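You operate a simulated robot arm through the tools that you are given. There is no shell and no other tool.

The job below is to be done with a simulated two-armed robot. You get a single attempt, and the scene is never put back.

TASK
Pull the hanger knob, seat the pivot pin in the hanger eye, then push the knob home.
Fine: park the knob on the cap rest meanwhile.

The check looks at the end state, three seconds after you hand in, the way a careful person would. Anything else that was tipped, shoved, dropped, spilled or broken makes it a failure. Lids that push on must go on centred and level and be pressed home; caps that screw on are set level and turned clockwise until they are tight.

THE ROBOT
Two 7-joint arms with fingered hands on one trunk that stands fixed in place. Base frame: the origin is at the foot of the trunk, x ahead of it, y to its left, z up; the work surface is at about z = 800. Lengths are in mm, angles in degrees, forces in N, time in s.
The left shoulder is at [70, 157, 1239], the right one opposite. With the tool pointing down near the work surface each hand reaches from about 240 to 880 mm from the base axis, measured 20 degrees to its own side. Payload 5 kg a hand.
The TCP of each hand is the grasp point between the finger pads, 31 mm short of the fingertips. In the tool frame z runs along the fingers and y along their closing line. The gripper opens to 156 mm. The gripper's body begins 88 mm behind the TCP. The gripper is a hand of 4 fingers: y runs from the thumb to the fingers, the wrist lies at [0, 0, -249] in the tool frame.
Orientation is told as [roll, pitch, yaw] about the base's x, y, z axes, in that order, counted from this pose: with the fingers straight down and closing along the base's y, the tool's x points along the base's -x, its y along +y and its z along -z.

THE INTERFACE
- The arms move only by the tool jog_arm. It takes "left_deltas", "right_deltas" or both (then of equal length, played together; a hand with none holds still); each is a list of rows, each an object of numbers (a shift or turn left out is 0): "dx", "dy", "dz": the shift along the base's x, y, z in cm; "rx", "ry", "rz": the turn, a rotation vector about the base's x, y, z in rad. In form: [{"dx": .., "dy": .., "dz": .., "rx": .., "ry": .., "rz": ..}, ...]. A call has 1 to 20 rows; each row shifts and turns the commanded pose from where the row before left it. A row lasts 0.2 s, in which the tool goes at most 50 mm and 8.6 degrees; a call with a longer step from one row to the next is refused whole. Where a pose cannot be reached the arm comes as near as it can. A force on the tool above 40 N (or 10 N above the force at the start of the call, whichever is more), or a blocked arm, ends the call early, and 0.2 s more pass. In this call time passes only in rows, and 0.2 s behind the last. It gives the time, the measured TCP pose, the force on the tool (base axes), the opening and the grip force at its end, in the units of the frame above (readings bear some noise), with the torque about the TCP (base axes, N m) and any sound that the robot's microphone picked up.
- Cameras (640 x 400 px; columns grow to the right, rows downward): "scene" is now at [117.3, 51.7, 1477.3]; the picture's right is [0.56, -0.83, 0.00], its down [-0.46, -0.31, -0.83] and it looks along [0.69, 0.46, -0.56] (base axes); focal length 357 px, centre (320, 200). "left" rides on the left gripper at [-72, 2, -111] in its tool frame; the picture's right is [-0.02, -1.00, 0.00], its down [0.84, -0.02, -0.54] and it looks along [0.54, -0.01, 0.84] (tool axes); focal length 234 px, centre (320, 200). "right" rides on the right gripper at [72, 2, -111] in its tool frame; the picture's right is [-0.02, 1.00, 0.00], its down [-0.84, -0.02, -0.54] and it looks along [-0.54, -0.01, 0.84] (tool axes); focal length 234 px, centre (320, 200). There is no depth. A picture from a camera that has moved, and an enlarged one, comes with that camera's place and axes in the base frame and with its lens. The place of the scene camera against the robot may be out by one fixed shift of up to 12 mm in any direction.
- camera(camera): a new picture of that camera. No time passes.
- lift_body(by): slides the trunk up (or, below 0, down) by that many mm; the arms and the scene camera ride with it, the base frame stays. It gives what a move gives, with no picture.
- set_fingers(finger1, finger2, finger3, thumb_bend, hand): sets how far each is bent, from 0 (flat) to 1 (curled in); at 0.3 the hand is open as for a grip, at 0.7 the pads meet at the TCP. One left out holds its place. A second passes; each finger stops where it meets its share of the squeeze, and holds until it gets a number again. It is the only way to open and close the hand. It gives what a move gives, with no picture; readings hold the bend of each and the force on the fingers (four entries, about 0 where the hand has none), thumb and palm.
- pan_tilt(pan, tilt): turns the head with the scene camera to pan (to the left, within 86 degrees either way) and tilt (down, from -29 to 69), counted from straight ahead of the robot. It gives what a move gives.
- inspect(camera, box): a new picture of the part [left, top, right, bottom] of that camera's present view, enlarged. No time passes.
- sign_off(): hands the job in; it is judged then, once.

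Nothing tells you positions but the pictures and the camera data. Unless the task says otherwise, let go and move clear before handing in.

The tools are called as name(argument=value, ...) on one line, values as JSON. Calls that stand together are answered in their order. jog_arm: Moves the arms, as the interface text tells. Its arguments: {"type":"object","properties":{"left_deltas":{"type":"array","items":{"type":"object","properties":{"dx":{"type":"number"},"dy":{"type":"number"},"dz":{"type":"number"},"rx":{"type":"number"},"ry":{"type":"number"},"rz":{"type":"number"}}}},"right_deltas":{"type":"array","items":{"type":"object","properties":{"dx":{"type":"number"},"dy":{"type":"number"},"dz":{"type":"number"},"rx":{"type":"number"},"ry":{"type":"number"},"rz":{"type":"number"}}}}},"required":[]} The other tools are called the same way: lift_body (by) slides the trunk up or down; set_fingers (finger1, finger2, finger3, thumb_bend, hand) moves the fingers one by one; pan_tilt (pan, tilt) turns the head that bears the scene camera; camera (camera) takes a picture; inspect (camera, box) takes an enlarged picture of a part of a camera's view; sign_off () hands the job in.

At the start:

```text
clock: 0.0
left_tool_pos: [411.4, 483.3, 1084.3]
left_tcp_rot: [-0.1, 0.0, 0.0]
left_force: [0.3, 0.8, -0.1]
left_torque: [0.05, 0.01, -0.01]
left_gripper_width: 155.8
left_finger_force: 0.0
left_shape: jaw
left_bend: [0.3, 0.3, 0.3, 0.3]
left_finger forces: [0.0, 0.1, 0.0, 0.0, 0.0, 0.1]
right_tool_pos: [637.7, 96.4, 1073.4]
right_tcp_rot: [-0.1, 0.0, 0.0]
right_force: [0.0, -0.2, -0.2]
right_torque: [0.0, -0.01, 0.02]
right_gripper_width: 155.6
right_finger_force: 0.1
right_shape: jaw
right_bend: [0.3, 0.3, 0.3, 0.3]
right_finger forces: [0.1, 0.1, 0.0, 0.0, 0.1, 0.1]
trunk travel left (down, up): [-625.0, 315.0]
head pan, tilt: [34.1, 33.9]
```

scene: 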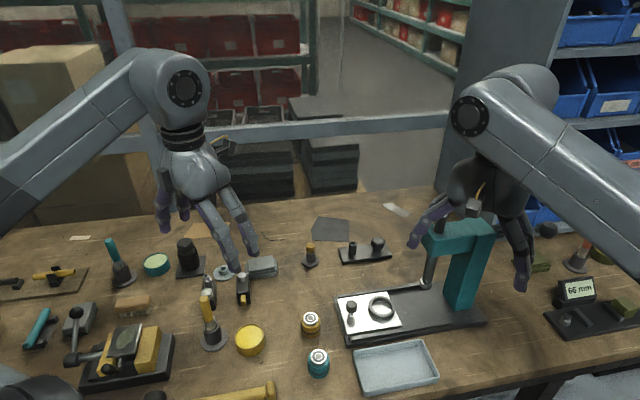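
right: 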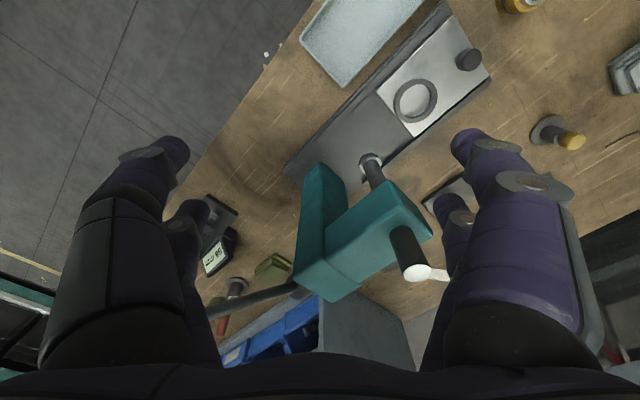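
left: 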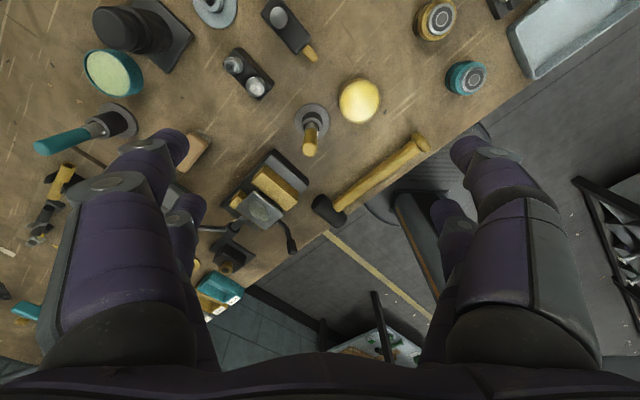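

I see a crowded bench with several fixtures; I first need to find the hanger (with knob and eye), the pivot pin and the cap rest. I'll take enlarged views.

inspect(camera="scene", box=[0, 200, 320, 400])

inspect(camera="scene", box=[280, 180, 480, 305])

inspect(camera="scene", box=[320, 200, 640, 400])

inspect(camera="left", box=[180, 0, 380, 125])

inspect(camera="left", box=[160, 90, 420, 260])

```text
2.00 times, centred on (160, 300) of scene
camera zoom: at [117.3, 51.7, 1477.3], right [0.56, -0.83, 0.0], down [-0.46, -0.31, -0.83], along [0.69, 0.46, -0.56], focal length 714 px, centre (640, 0)
```

zoom: 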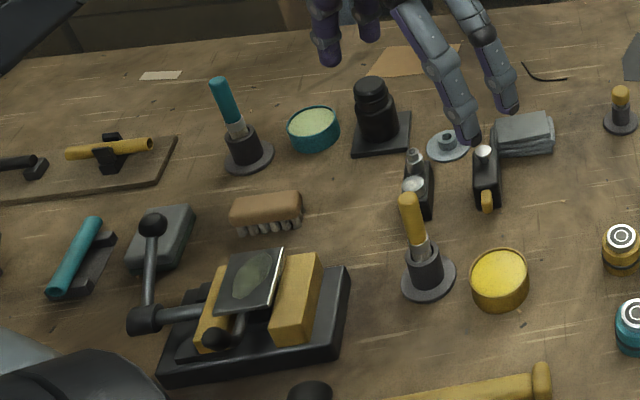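

```text
3.20 times, centred on (380, 242) of scene
camera zoom: at [117.3, 51.7, 1477.3], right [0.56, -0.83, 0.0], down [-0.46, -0.31, -0.83], along [0.69, 0.46, -0.56], focal length 1143 px, centre (128, 64)
```

zoom: 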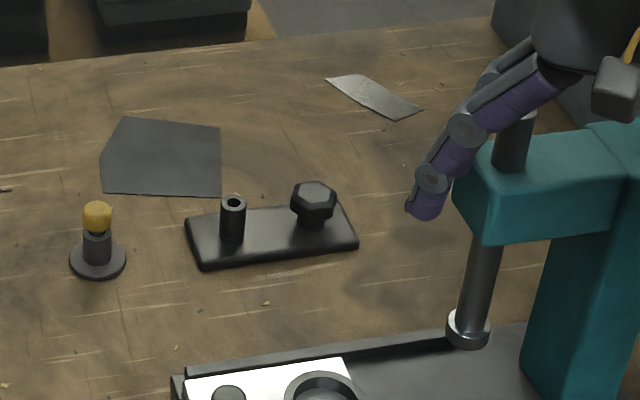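

```text
2.00 times, centred on (480, 300) of scene
camera zoom: at [117.3, 51.7, 1477.3], right [0.56, -0.83, 0.0], down [-0.46, -0.31, -0.83], along [0.69, 0.46, -0.56], focal length 714 px, centre (0, 0)
```

zoom: 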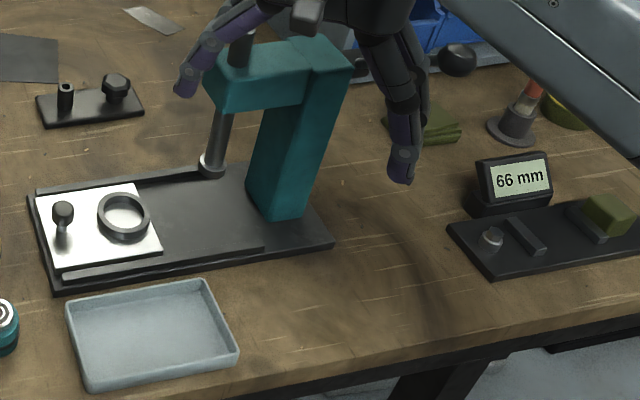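

```text
3.20 times, centred on (280, 62) of left
camera zoom: at [484.5, 485.3, 1196.3], right [0.02, -1.0, 0.0], down [-0.84, -0.02, 0.54], along [-0.54, -0.01, -0.84], focal length 749 px, centre (448, 640)
```

zoom: 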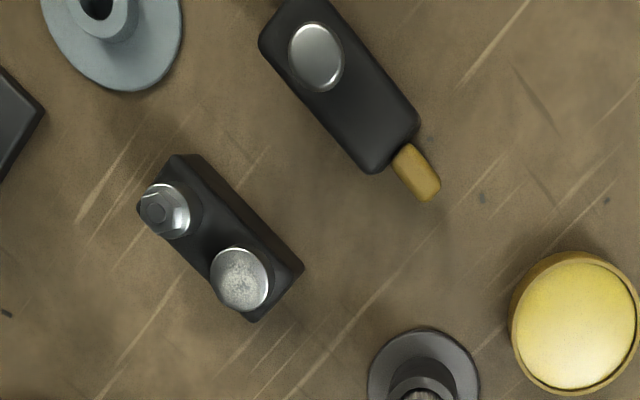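

```text
2.35 times, centred on (290, 175) of left
camera zoom: at [484.5, 485.3, 1196.3], right [0.02, -1.0, 0.0], down [-0.84, -0.02, 0.54], along [-0.54, -0.01, -0.84], focal length 551 px, centre (391, 259)
```

zoom: 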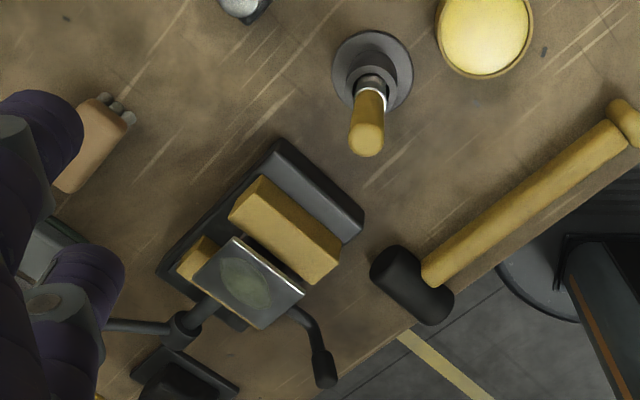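

Several small black fixtures could be the hanger, so I'll zoom in further on each candidate before I decide.

inspect(camera="scene", box=[190, 250, 290, 312])

inspect(camera="scene", box=[190, 280, 290, 365])

inspect(camera="scene", box=[290, 225, 400, 294])

inspect(camera="scene", box=[0, 225, 120, 300])

inspect(camera="scene", box=[90, 220, 220, 300])

inspect(camera="scene", box=[10, 290, 190, 400])

inspect(camera="scene", box=[290, 290, 350, 390])

inspect(camera="scene", box=[520, 220, 640, 350])

```text
6.40 times, centred on (240, 281) of scene
camera zoom: at [117.3, 51.7, 1477.3], right [0.56, -0.83, 0.0], down [-0.46, -0.31, -0.83], along [0.69, 0.46, -0.56], focal length 2286 px, centre (832, -318)
```

zoom: 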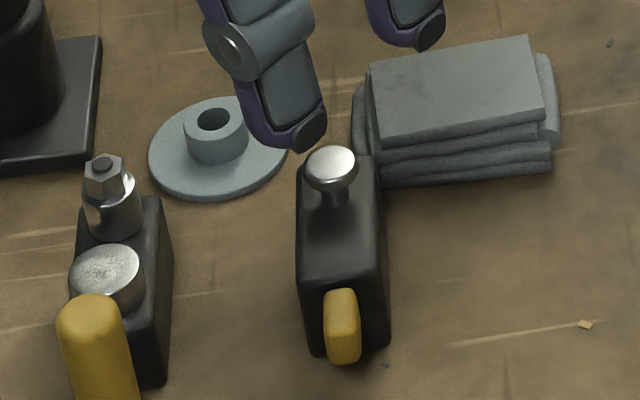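

```text
4.71 times, centred on (240, 322) of scene
camera zoom: at [117.3, 51.7, 1477.3], right [0.56, -0.83, 0.0], down [-0.46, -0.31, -0.83], along [0.69, 0.46, -0.56], focal length 1681 px, centre (696, -376)
```

zoom: 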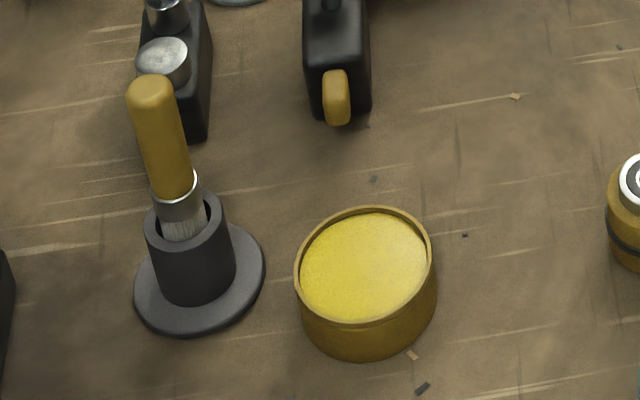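

```text
5.80 times, centred on (345, 260) of scene
camera zoom: at [117.3, 51.7, 1477.3], right [0.56, -0.83, 0.0], down [-0.46, -0.31, -0.83], along [0.69, 0.46, -0.56], focal length 2070 px, centre (175, -145)
```

zoom: 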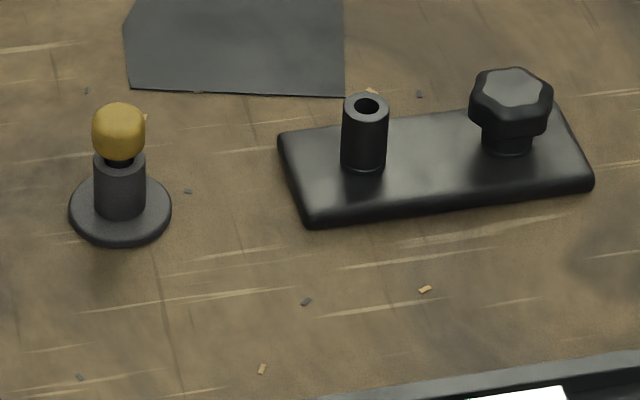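

```text
5.33 times, centred on (60, 262) of scene
camera zoom: at [117.3, 51.7, 1477.3], right [0.56, -0.83, 0.0], down [-0.46, -0.31, -0.83], along [0.69, 0.46, -0.56], focal length 1905 px, centre (1707, -133)
```

zoom: 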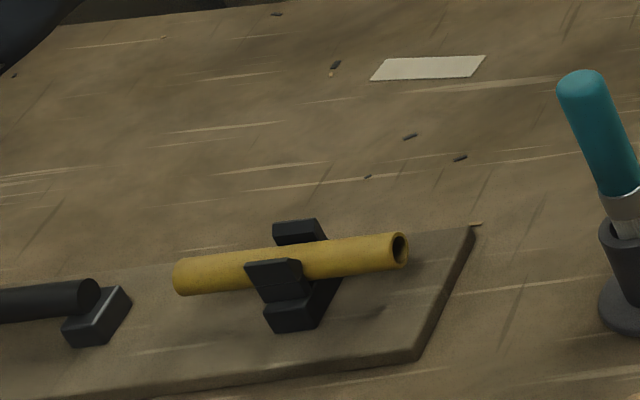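

```text
4.92 times, centred on (155, 260) of scene
camera zoom: at [117.3, 51.7, 1477.3], right [0.56, -0.83, 0.0], down [-0.46, -0.31, -0.83], along [0.69, 0.46, -0.56], focal length 1758 px, centre (1132, -95)
```

zoom: 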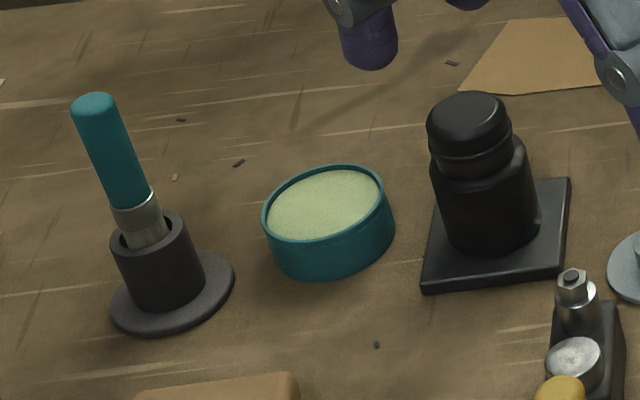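

```text
3.56 times, centred on (100, 345) of scene
camera zoom: at [117.3, 51.7, 1477.3], right [0.56, -0.83, 0.0], down [-0.46, -0.31, -0.83], along [0.69, 0.46, -0.56], focal length 1270 px, centre (1102, -316)
```

zoom: 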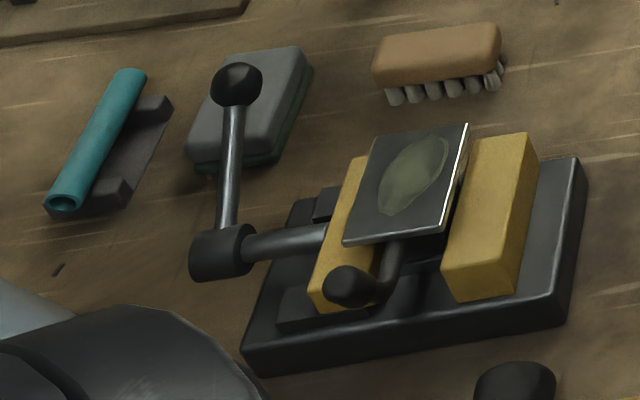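

```text
4.00 times, centred on (320, 340) of scene
camera zoom: at [117.3, 51.7, 1477.3], right [0.56, -0.83, 0.0], down [-0.46, -0.31, -0.83], along [0.69, 0.46, -0.56], focal length 1429 px, centre (320, -360)
```

zoom: 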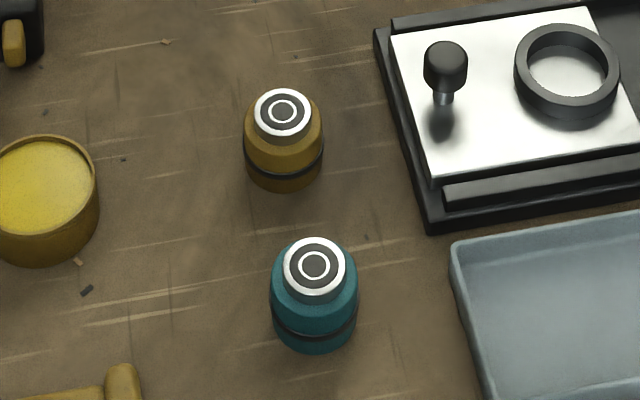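

```text
3.08 times, centred on (580, 285) of scene
camera zoom: at [117.3, 51.7, 1477.3], right [0.56, -0.83, 0.0], down [-0.46, -0.31, -0.83], along [0.69, 0.46, -0.56], focal length 1099 px, centre (-480, -62)
```

zoom: 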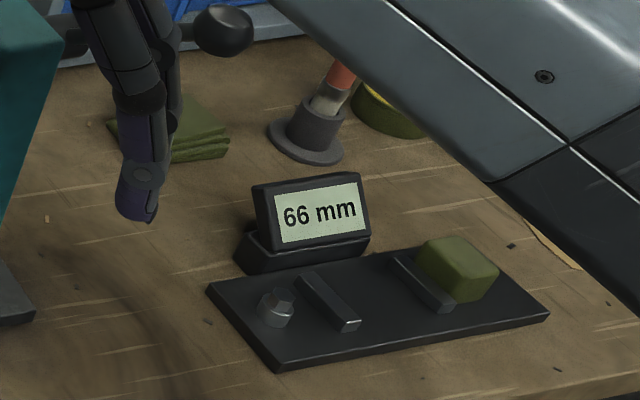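

The black plate with a tube and hex knob, and the black box with a silver mushroom knob beside the grey disc, are the two likely candidates. I'll zoom tighter on both, and on the yellow-headed pin.

inspect(camera="scene", box=[365, 232, 397, 252])

inspect(camera="scene", box=[336, 236, 368, 256])

inspect(camera="scene", box=[294, 236, 326, 272])

inspect(camera="scene", box=[222, 260, 262, 310])

inspect(camera="scene", box=[190, 265, 230, 310])

inspect(camera="left", box=[190, 0, 330, 110])

inspect(camera="right", box=[420, 0, 640, 200])

inspect(camera="right", box=[280, 30, 500, 300])

```text
16.00 times, centred on (381, 242) of scene
camera zoom: at [117.3, 51.7, 1477.3], right [0.56, -0.83, 0.0], down [-0.46, -0.31, -0.83], along [0.69, 0.46, -0.56], focal length 5714 px, centre (-656, -472)
```

zoom: 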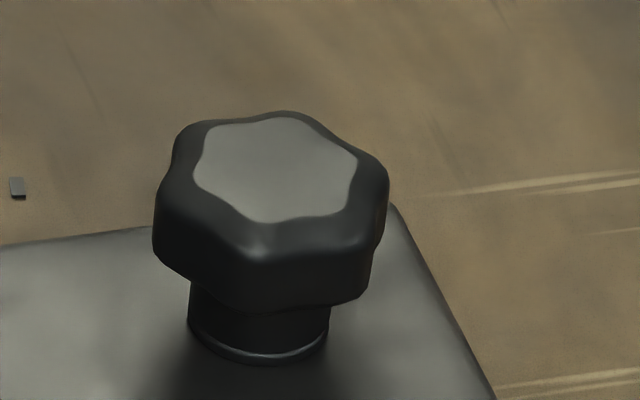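

```text
16.00 times, centred on (352, 246) of scene
camera zoom: at [117.3, 51.7, 1477.3], right [0.56, -0.83, 0.0], down [-0.46, -0.31, -0.83], along [0.69, 0.46, -0.56], focal length 5714 px, centre (-192, -536)
```

zoom: 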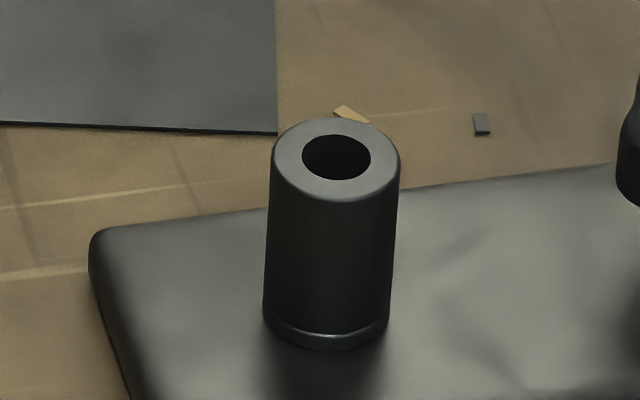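

```text
11.11 times, centred on (310, 254) of scene
camera zoom: at [117.3, 51.7, 1477.3], right [0.56, -0.83, 0.0], down [-0.46, -0.31, -0.83], along [0.69, 0.46, -0.56], focal length 3968 px, centre (431, -400)
```

zoom: 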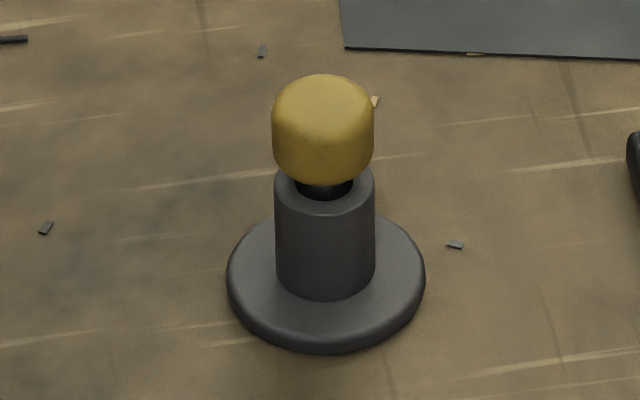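

```text
8.00 times, centred on (242, 285) of scene
camera zoom: at [117.3, 51.7, 1477.3], right [0.56, -0.83, 0.0], down [-0.46, -0.31, -0.83], along [0.69, 0.46, -0.56], focal length 2857 px, centre (944, -480)
```

zoom: 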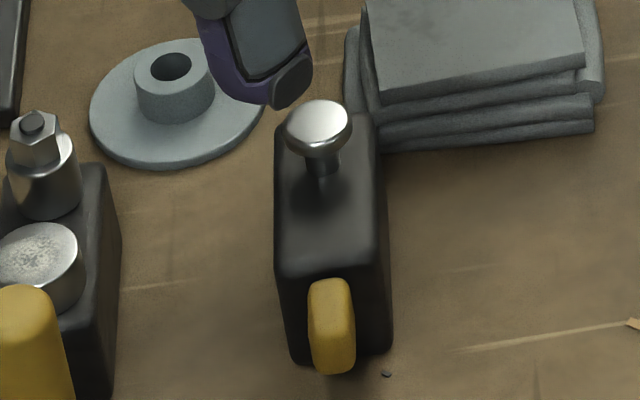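

```text
8.89 times, centred on (210, 288) of scene
camera zoom: at [117.3, 51.7, 1477.3], right [0.56, -0.83, 0.0], down [-0.46, -0.31, -0.83], along [0.69, 0.46, -0.56], focal length 3175 px, centre (1298, -578)
```

zoom: 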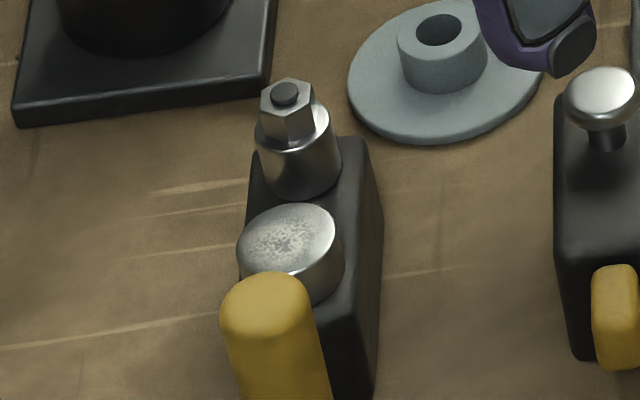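

```text
3.64 times, centred on (260, 55) of left
camera zoom: at [484.5, 485.3, 1196.3], right [0.02, -1.0, 0.0], down [-0.84, -0.02, 0.54], along [-0.54, -0.01, -0.84], focal length 852 px, centre (538, 727)
```

zoom: 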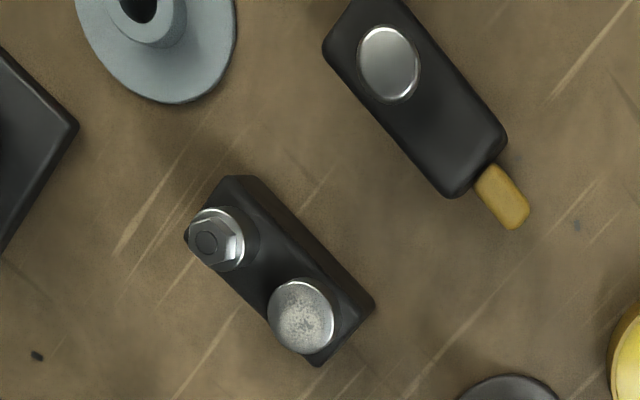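

```text
2.00 times, centred on (530, 100) of right
camera zoom: at [566.3, 98.7, 1183.1], right [0.02, 1.0, 0.0], down [0.84, -0.02, 0.54], along [0.54, -0.01, -0.84], focal length 468 px, centre (-100, 400)
```

zoom: 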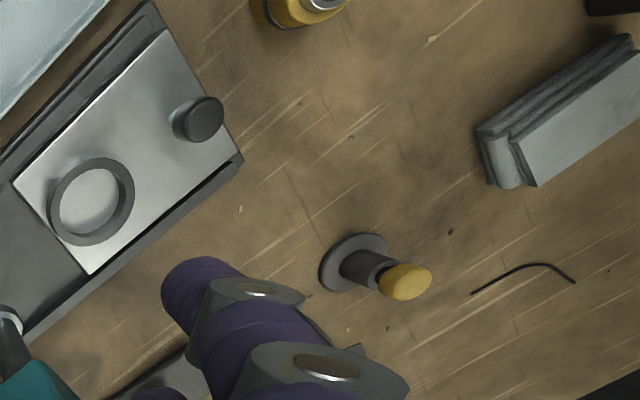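

```text
1.48 times, centred on (390, 165) of right
camera zoom: at [566.3, 98.7, 1183.1], right [0.02, 1.0, 0.0], down [0.84, -0.02, 0.54], along [0.54, -0.01, -0.84], focal length 347 px, centre (216, 252)
```

zoom: 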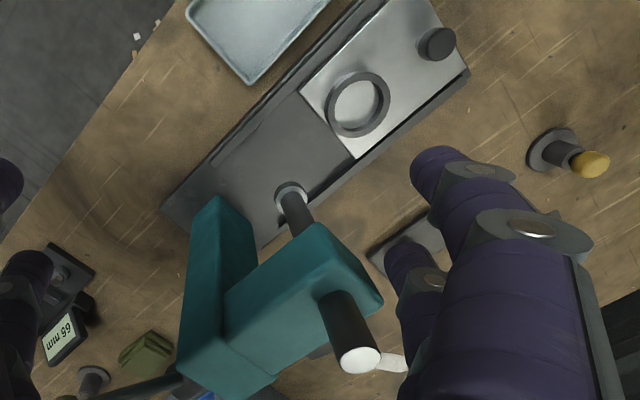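

The pivot pin and hanger are still not certain, and parts of the bench are out of view or behind the arms. I'll pan the head left and right to survey everything.

pan_tilt(pan=65, tilt=40)

camera(camera="scene")

pan_tilt(pan=0, tilt=40)

camera(camera="scene")

pan_tilt(pan=-45, tilt=40)

camera(camera="scene")

```text
clock: 1.0
left_tool_pos: [410.7, 483.1, 1084.9]
left_tcp_rot: [0.0, 0.0, 0.1]
left_force: [0.0, 0.0, -0.8]
left_torque: [0.0, 0.03, -0.02]
left_gripper_width: 156.1
left_finger_force: 0.1
left_shape: jaw
left_bend: [0.3, 0.3, 0.3, 0.3]
left_finger forces: [0.1, 0.1, 0.0, 0.0, 0.0, 0.0]
right_tool_pos: [638.7, 96.9, 1074.0]
right_tcp_rot: [0.1, -0.1, 0.0]
right_force: [0.1, 0.2, -0.1]
right_torque: [-0.03, 0.0, 0.02]
right_gripper_width: 156.2
right_finger_force: 0.0
right_shape: jaw
right_bend: [0.3, 0.3, 0.3, 0.3]
right_finger forces: [0.0, 0.0, 0.0, 0.0, 0.0, 0.1]
trunk travel left (down, up): [-625.0, 315.0]
head pan, tilt: [65.0, 40.0]
```

```text
taken
camera scene: at [79.9, 79.0, 1468.1], right [0.91, -0.42, 0.0], down [-0.27, -0.58, -0.77], along [0.32, 0.69, -0.64], focal length 357 px, centre (320, 200)
```

scene: 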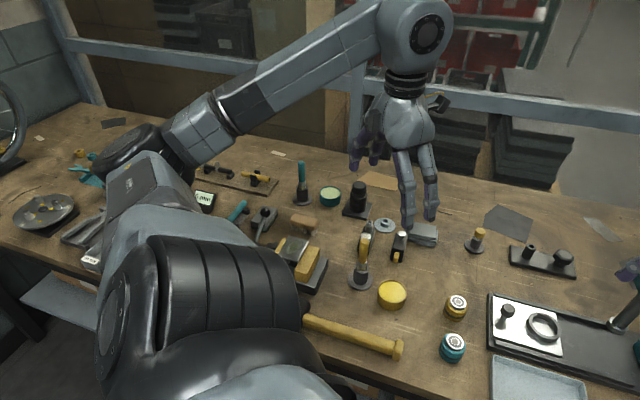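

```text
clock: 2.3
left_tool_pos: [412.4, 483.7, 1084.5]
left_tcp_rot: [0.0, -0.1, 0.0]
left_force: [0.4, 0.3, 0.2]
left_torque: [-0.02, -0.01, -0.01]
left_gripper_width: 155.8
left_finger_force: 0.1
left_shape: jaw
left_bend: [0.3, 0.3, 0.3, 0.3]
left_finger forces: [0.0, 0.0, 0.0, 0.0, 0.0, 0.1]
right_tool_pos: [639.1, 97.1, 1073.1]
right_tcp_rot: [0.0, 0.0, 0.0]
right_force: [0.8, 1.0, -0.9]
right_torque: [-0.01, -0.03, 0.01]
right_gripper_width: 155.8
right_finger_force: 0.1
right_shape: jaw
right_bend: [0.3, 0.3, 0.3, 0.3]
right_finger forces: [0.0, 0.0, 0.0, 0.0, 0.0, 0.0]
trunk travel left (down, up): [-625.0, 315.0]
head pan, tilt: [0.0, 40.0]
```

```text
taken
camera scene: at [128.9, 2.1, 1468.1], right [0.0, -1.0, 0.0], down [-0.64, 0.0, -0.77], along [0.77, 0.0, -0.64], focal length 357 px, centre (320, 200)
```

scene: 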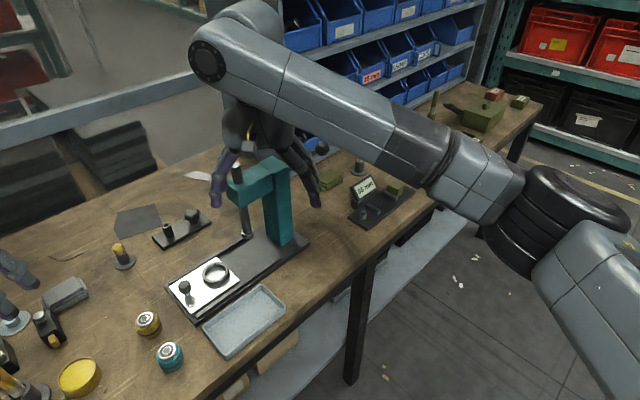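

```text
clock: 3.4
left_tool_pos: [410.3, 483.8, 1085.6]
left_tcp_rot: [0.0, 0.0, 0.0]
left_force: [0.7, 0.2, 0.2]
left_torque: [0.01, -0.01, -0.03]
left_gripper_width: 155.8
left_finger_force: 0.1
left_shape: jaw
left_bend: [0.3, 0.3, 0.3, 0.3]
left_finger forces: [0.0, 0.0, 0.1, 0.0, 0.0, 0.0]
right_tool_pos: [638.2, 96.9, 1072.7]
right_tcp_rot: [0.1, -0.1, 0.0]
right_force: [-0.4, -0.7, -0.4]
right_torque: [0.0, 0.01, 0.02]
right_gripper_width: 156.2
right_finger_force: 0.2
right_shape: jaw
right_bend: [0.3, 0.3, 0.3, 0.3]
right_finger forces: [0.0, 0.1, 0.0, 0.0, 0.1, 0.0]
trunk travel left (down, up): [-625.0, 315.0]
head pan, tilt: [-45.0, 40.0]
```

```text
taken
camera scene: at [104.1, -58.0, 1468.1], right [-0.71, -0.71, 0.0], down [-0.46, 0.45, -0.77], along [0.54, -0.54, -0.64], focal length 357 px, centre (320, 200)
```

scene: 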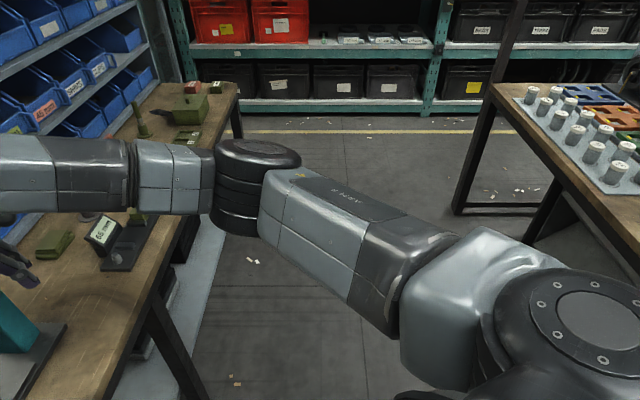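

The bench runs along a diagonal, and there are more things to the far left. I'll pan there and enlarge.

pan_tilt(pan=80, tilt=40)

camera(camera="scene")

inspect(camera="scene", box=[280, 120, 480, 245])

inspect(camera="scene", box=[0, 100, 240, 280])

inspect(camera="scene", box=[440, 140, 640, 330])

```text
clock: 5.5
left_tool_pos: [411.9, 482.6, 1084.9]
left_tcp_rot: [-0.1, 0.0, 0.0]
left_force: [-0.3, -1.0, 0.1]
left_torque: [0.02, -0.02, 0.01]
left_gripper_width: 156.0
left_finger_force: 0.1
left_shape: jaw
left_bend: [0.3, 0.3, 0.3, 0.3]
left_finger forces: [0.0, 0.0, 0.0, 0.0, 0.0, 0.1]
right_tool_pos: [639.4, 97.1, 1072.3]
right_tcp_rot: [0.0, 0.0, -0.1]
right_force: [-0.3, 0.8, 0.1]
right_torque: [-0.02, -0.04, -0.01]
right_gripper_width: 156.1
right_finger_force: 0.0
right_shape: jaw
right_bend: [0.3, 0.3, 0.3, 0.3]
right_finger forces: [0.1, 0.0, 0.1, 0.0, 0.0, 0.0]
trunk travel left (down, up): [-625.0, 315.0]
head pan, tilt: [80.0, 40.0]
```

```text
taken
camera scene: at [58.7, 85.7, 1468.1], right [0.98, -0.17, 0.0], down [-0.11, -0.63, -0.77], along [0.13, 0.75, -0.64], focal length 357 px, centre (320, 200)
```

scene: 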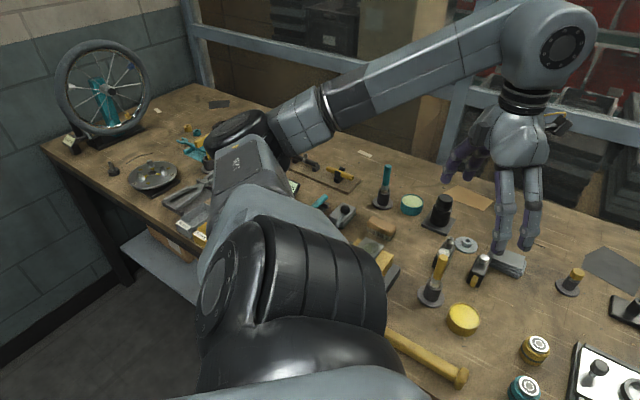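

```text
3.20 times, centred on (380, 182) of scene
camera zoom: at [58.7, 85.7, 1468.1], right [0.98, -0.17, 0.0], down [-0.11, -0.63, -0.77], along [0.13, 0.75, -0.64], focal length 1143 px, centre (128, 256)
```

zoom: 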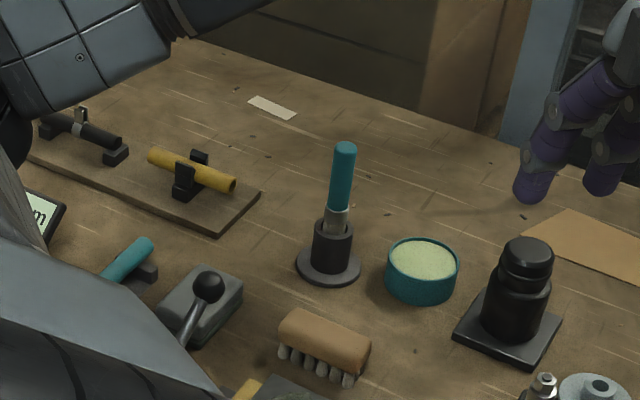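

```text
2.22 times, centred on (120, 190) of scene
camera zoom: at [58.7, 85.7, 1468.1], right [0.98, -0.17, 0.0], down [-0.11, -0.63, -0.77], along [0.13, 0.75, -0.64], focal length 794 px, centre (764, 222)
```

zoom: 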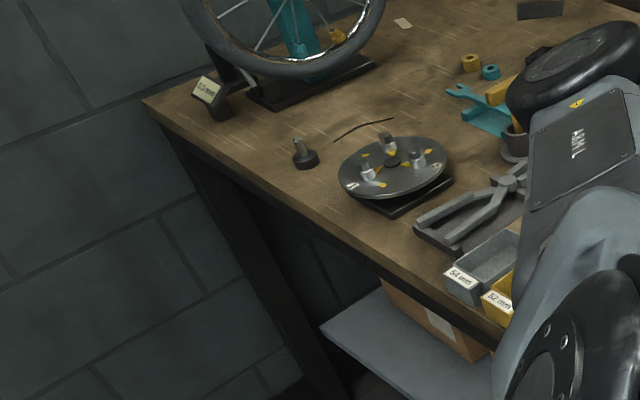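

```text
2.11 times, centred on (540, 235) of scene
camera zoom: at [58.7, 85.7, 1468.1], right [0.98, -0.17, 0.0], down [-0.11, -0.63, -0.77], along [0.13, 0.75, -0.64], focal length 752 px, centre (-143, 126)
```

zoom: 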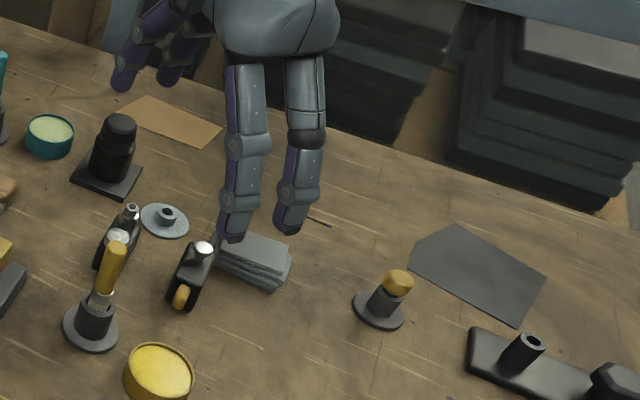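

This looks like a bike-shop bench. My leading guess is pin = yellow-headed pin in its stand, hanger = black plate with tube (eye) and lobed knob, cap rest = grey disc with a hollow boss. I'll move the left hand out so its camera can see the box cluster from the other side and check this.

jog_arm(left_deltas=[{"dx": 4.2, "dy": 1.8}, {"dx": 4.2, "dy": 1.8}, {"dx": 4.2, "dy": 1.8}, {"dx": 4.2, "dy": 1.8}, {"dx": 4.2, "dy": 1.8}])

camera(camera="left")

pan_tilt(pan=40, tilt=40)

camera(camera="scene")

```text
clock: 6.7
left_tool_pos: [622.5, 574.8, 1081.8]
left_tcp_rot: [0.0, 0.0, 0.1]
left_force: [0.2, 0.8, -0.2]
left_torque: [-0.03, 0.02, -0.02]
left_gripper_width: 156.0
left_finger_force: 0.0
left_shape: jaw
left_bend: [0.3, 0.3, 0.3, 0.3]
left_finger forces: [0.0, 0.0, 0.0, 0.1, 0.0, 0.0]
right_tool_pos: [640.9, 96.4, 1072.1]
right_tcp_rot: [0.0, 0.2, 0.0]
right_force: [-0.2, 0.2, 0.3]
right_torque: [0.0, 0.04, 0.04]
right_gripper_width: 156.0
right_finger_force: 0.1
right_shape: jaw
right_bend: [0.3, 0.3, 0.3, 0.3]
right_finger forces: [0.0, 0.0, 0.1, 0.1, 0.0, 0.0]
trunk travel left (down, up): [-625.0, 315.0]
head pan, tilt: [80.0, 40.0]
```

```text
taken
camera left: at [695.7, 577.6, 1193.0], right [0.03, -1.0, 0.0], down [-0.84, -0.02, 0.55], along [-0.55, -0.01, -0.84], focal length 234 px, centre (320, 200)
```

left: 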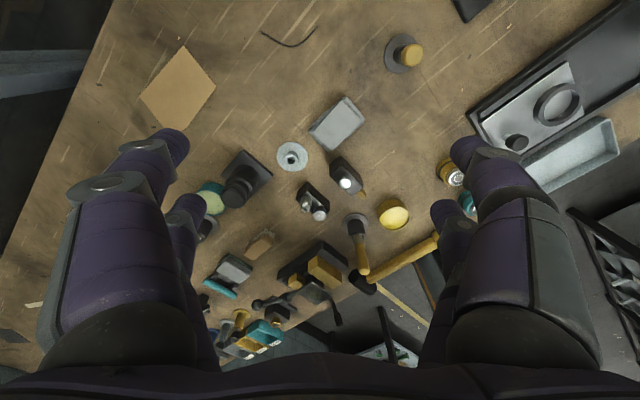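

```text
clock: 7.8
left_tool_pos: [620.0, 574.6, 1082.1]
left_tcp_rot: [0.0, 0.0, 0.0]
left_force: [-0.1, -0.8, 0.5]
left_torque: [0.01, -0.01, 0.0]
left_gripper_width: 155.9
left_finger_force: 0.0
left_shape: jaw
left_bend: [0.3, 0.3, 0.3, 0.3]
left_finger forces: [0.0, 0.0, 0.0, 0.0, 0.0, 0.1]
right_tool_pos: [637.9, 96.5, 1072.5]
right_tcp_rot: [-0.1, 0.0, 0.0]
right_force: [-0.3, 0.0, 0.5]
right_torque: [-0.01, -0.01, 0.0]
right_gripper_width: 155.9
right_finger_force: 0.2
right_shape: jaw
right_bend: [0.3, 0.3, 0.3, 0.3]
right_finger forces: [0.1, 0.1, 0.1, 0.1, 0.0, 0.0]
trunk travel left (down, up): [-625.0, 315.0]
head pan, tilt: [40.0, 40.0]
```

```text
taken
camera scene: at [109.4, 56.7, 1468.1], right [0.64, -0.77, 0.0], down [-0.49, -0.41, -0.77], along [0.59, 0.49, -0.64], focal length 357 px, centre (320, 200)
```

scene: 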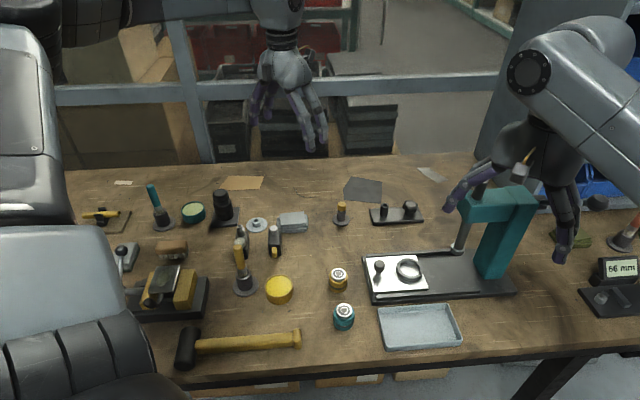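

inspect(camera="left", box=[270, 130, 380, 235])

inspect(camera="left", box=[370, 0, 510, 90])

inspect(camera="scene", box=[225, 205, 315, 300])

inspect(camera="scene", box=[325, 190, 435, 260])

inspect(camera="scene", box=[350, 200, 480, 310])

```text
3.81 times, centred on (325, 182) of left
camera zoom: at [693.4, 577.1, 1194.3], right [0.02, -1.0, 0.0], down [-0.84, -0.02, 0.55], along [-0.54, -0.01, -0.84], focal length 892 px, centre (301, 267)
```

zoom: 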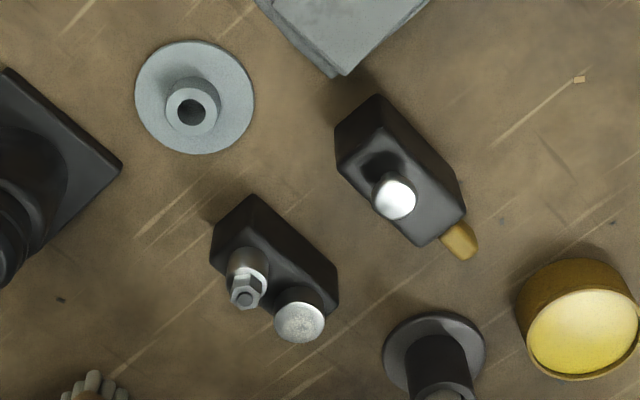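

```text
4.44 times, centred on (440, 45) of left
camera zoom: at [693.4, 577.1, 1194.3], right [0.02, -1.0, 0.0], down [-0.84, -0.02, 0.55], along [-0.54, -0.01, -0.84], focal length 1041 px, centre (-213, 889)
```

zoom: 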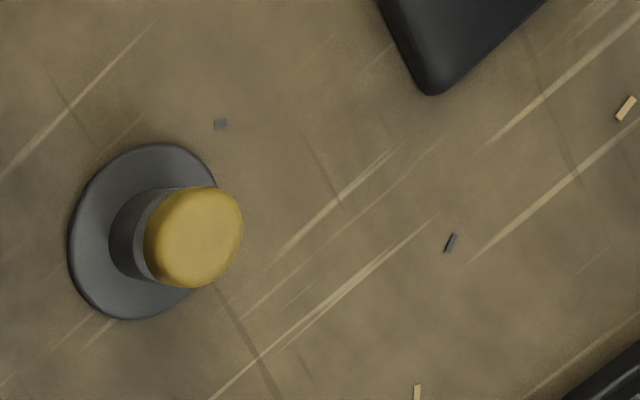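

```text
4.21 times, centred on (270, 252) of scene
camera zoom: at [109.4, 56.7, 1468.1], right [0.64, -0.77, 0.0], down [-0.49, -0.41, -0.77], along [0.59, 0.49, -0.64], focal length 1504 px, centre (530, -21)
```

zoom: 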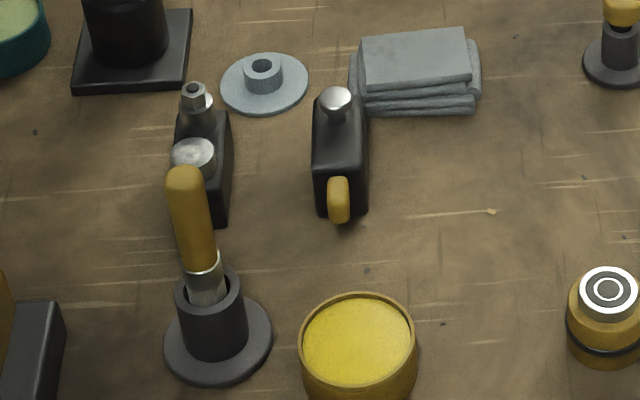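

```text
5.71 times, centred on (380, 225) of scene
camera zoom: at [109.4, 56.7, 1468.1], right [0.64, -0.77, 0.0], down [-0.49, -0.41, -0.77], along [0.59, 0.49, -0.64], focal length 2041 px, centre (-23, 57)
```

zoom: 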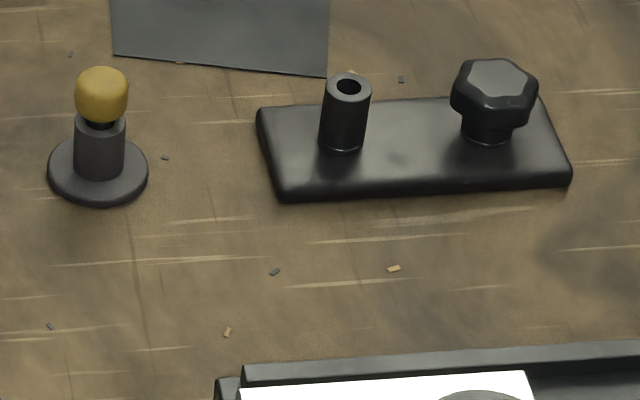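

```text
3.64 times, centred on (415, 255) of scene
camera zoom: at [109.4, 56.7, 1468.1], right [0.64, -0.77, 0.0], down [-0.49, -0.41, -0.77], along [0.59, 0.49, -0.64], focal length 1299 px, centre (-26, 0)
```

zoom: 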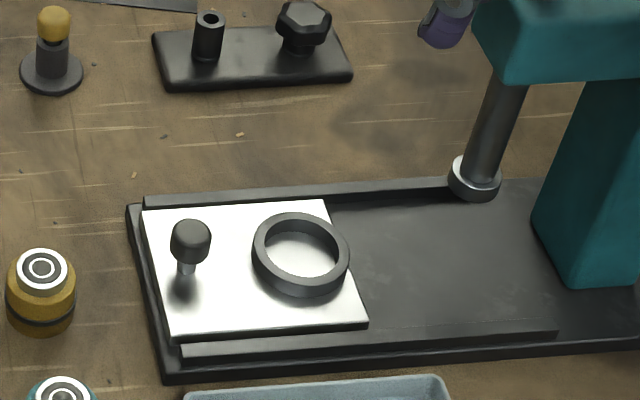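

The grey disc with the hollow boss looks like the cap rest. The yellow-headed pin in the dark stand looks like the pivot pin, and the plate with tube and lobed knob is the best match for the hanger. I'll bring the right hand's camera over the plate to measure positions with the accurate wrist camera.

jog_arm(right_deltas=[{"dx": -1.2, "dy": 4.7}, {"dx": -1.2, "dy": 4.7}, {"dx": -1.2, "dy": 4.7}, {"dx": -1.2, "dy": 4.7}, {"dx": -1.2, "dy": 4.6}])

camera(camera="right")

camera(camera="scene")

```text
clock: 9.0
left_tool_pos: [619.1, 576.7, 1082.8]
left_tcp_rot: [0.0, -0.1, 0.1]
left_force: [-0.5, -0.2, 0.1]
left_torque: [0.02, 0.03, 0.02]
left_gripper_width: 155.8
left_finger_force: 0.0
left_shape: jaw
left_bend: [0.3, 0.3, 0.3, 0.3]
left_finger forces: [0.1, 0.0, 0.0, 0.0, 0.0, 0.1]
right_tool_pos: [579.6, 317.6, 1068.8]
right_tcp_rot: [-0.2, -0.1, 0.7]
right_force: [0.7, 0.4, -1.0]
right_torque: [0.01, -0.01, 0.0]
right_gripper_width: 155.8
right_finger_force: 0.0
right_shape: jaw
right_bend: [0.3, 0.3, 0.3, 0.3]
right_finger forces: [0.1, 0.1, 0.0, 0.1, 0.0, 0.0]
right hand out of reach, approached as far as the arm can: row 5
trunk travel left (down, up): [-625.0, 315.0]
head pan, tilt: [40.0, 40.0]
```

```text
taken
camera right: at [506.4, 320.4, 1178.6], right [0.01, 1.0, 0.0], down [0.84, -0.01, 0.55], along [0.55, -0.01, -0.84], focal length 234 px, centre (320, 200)
```

right: 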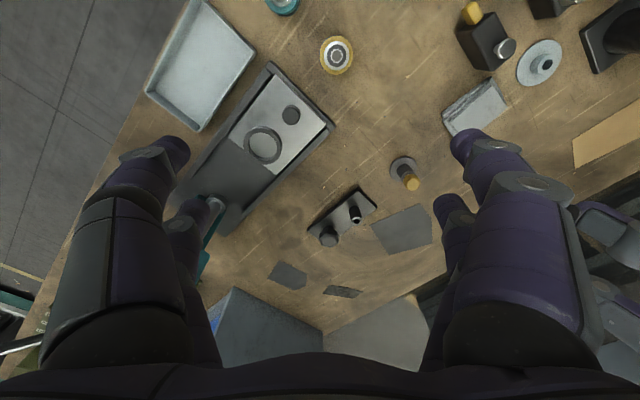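

```text
taken
camera scene: at [108.7, 57.4, 1468.2], right [0.64, -0.77, 0.0], down [-0.49, -0.41, -0.77], along [0.59, 0.49, -0.64], focal length 357 px, centre (320, 200)
```

scene: 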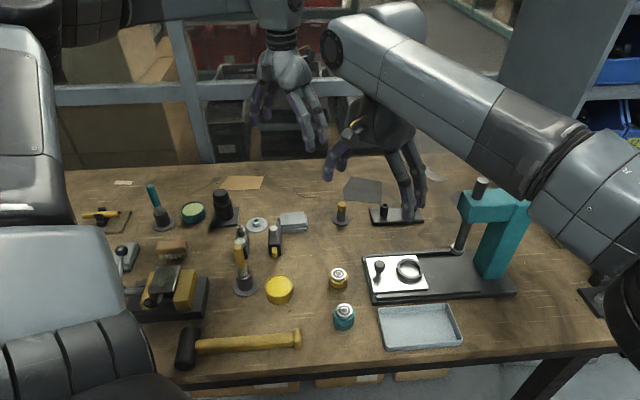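

inspect(camera="right", box=[296, 176, 392, 256])

inspect(camera="right", box=[376, 146, 440, 198])

inspect(camera="right", box=[440, 0, 580, 90])

```text
5.00 times, centred on (344, 216) of right
camera zoom: at [506.4, 320.4, 1178.6], right [0.01, 1.0, 0.0], down [0.84, -0.01, 0.55], along [0.55, -0.01, -0.84], focal length 1171 px, centre (200, 120)
```

zoom: 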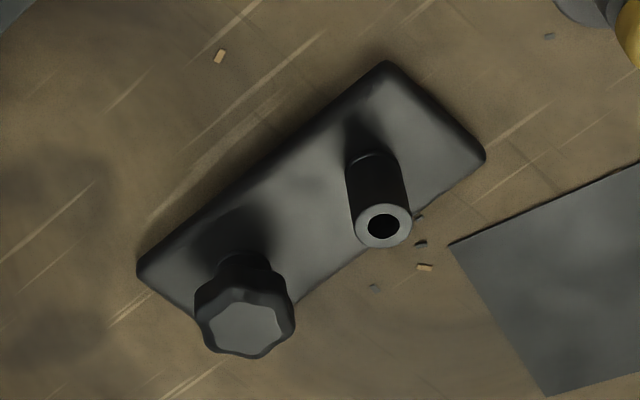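

```text
7.69 times, centred on (408, 172) of right
camera zoom: at [506.4, 320.4, 1178.6], right [0.01, 1.0, 0.0], down [0.84, -0.01, 0.55], along [0.55, -0.01, -0.84], focal length 1801 px, centre (-357, 415)
```

zoom: 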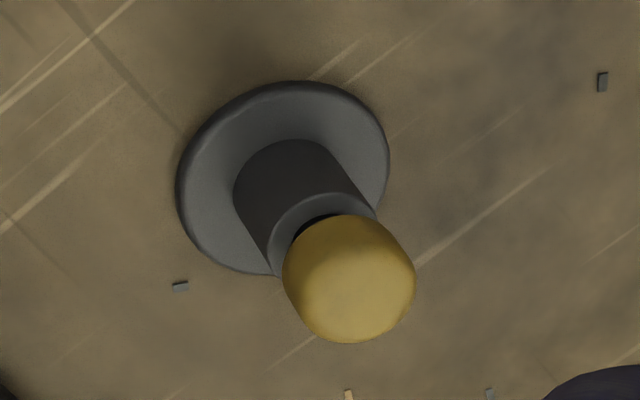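

```text
4.44 times, centred on (510, 45) of right
camera zoom: at [506.4, 320.4, 1178.6], right [0.01, 1.0, 0.0], down [0.84, -0.01, 0.55], along [0.55, -0.01, -0.84], focal length 1041 px, centre (-524, 889)
```

zoom: 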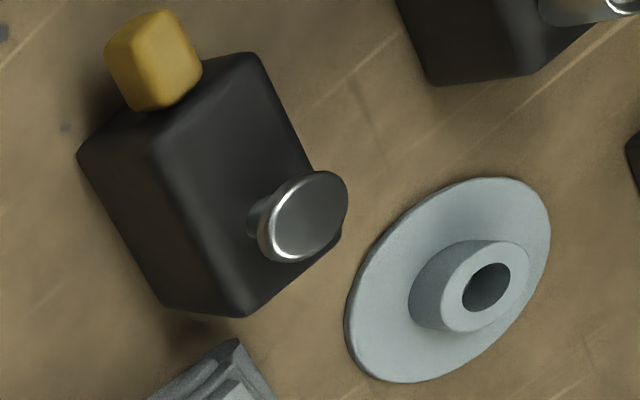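

Positions so far from the wrist camera: eye tube at about (771, 384) with its top near z 843, and the lobed knob at about (817, 335) with its top near z 845. I'll look at how the fingers are laid out on the hand before planning a grip.

inspect(camera="scene", box=[230, 30, 350, 160])

inspect(camera="scene", box=[310, 80, 450, 225])

camera(camera="left")

```text
3.08 times, centred on (290, 95) of scene
camera zoom: at [108.7, 57.4, 1468.2], right [0.64, -0.77, 0.0], down [-0.49, -0.41, -0.77], along [0.59, 0.49, -0.64], focal length 1099 px, centre (412, 523)
```

zoom: 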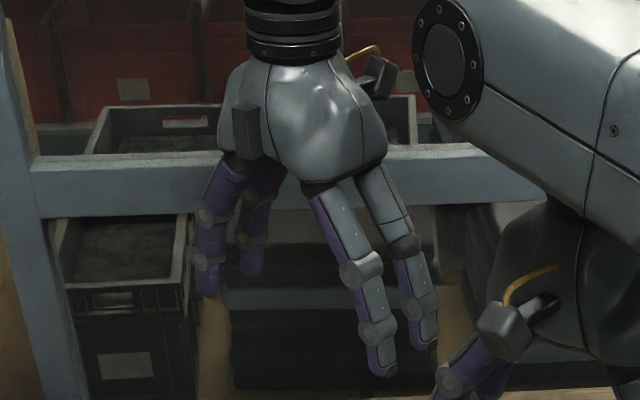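

```text
2.76 times, centred on (380, 152) of scene
camera zoom: at [108.7, 57.4, 1468.2], right [0.64, -0.77, 0.0], down [-0.49, -0.41, -0.77], along [0.59, 0.49, -0.64], focal length 985 px, centre (154, 331)
```

zoom: 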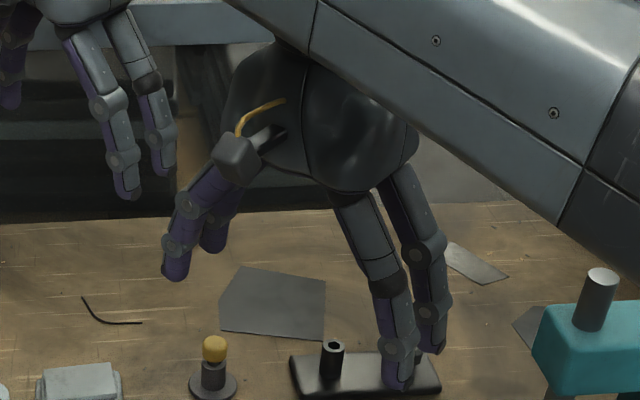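

```text
taken
camera left: at [692.9, 578.1, 1194.3], right [0.03, -1.0, 0.0], down [-0.84, -0.02, 0.54], along [-0.54, -0.01, -0.84], focal length 234 px, centre (320, 200)
```

left: 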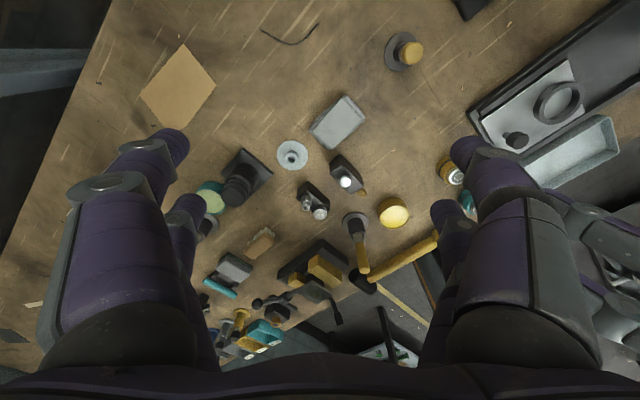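

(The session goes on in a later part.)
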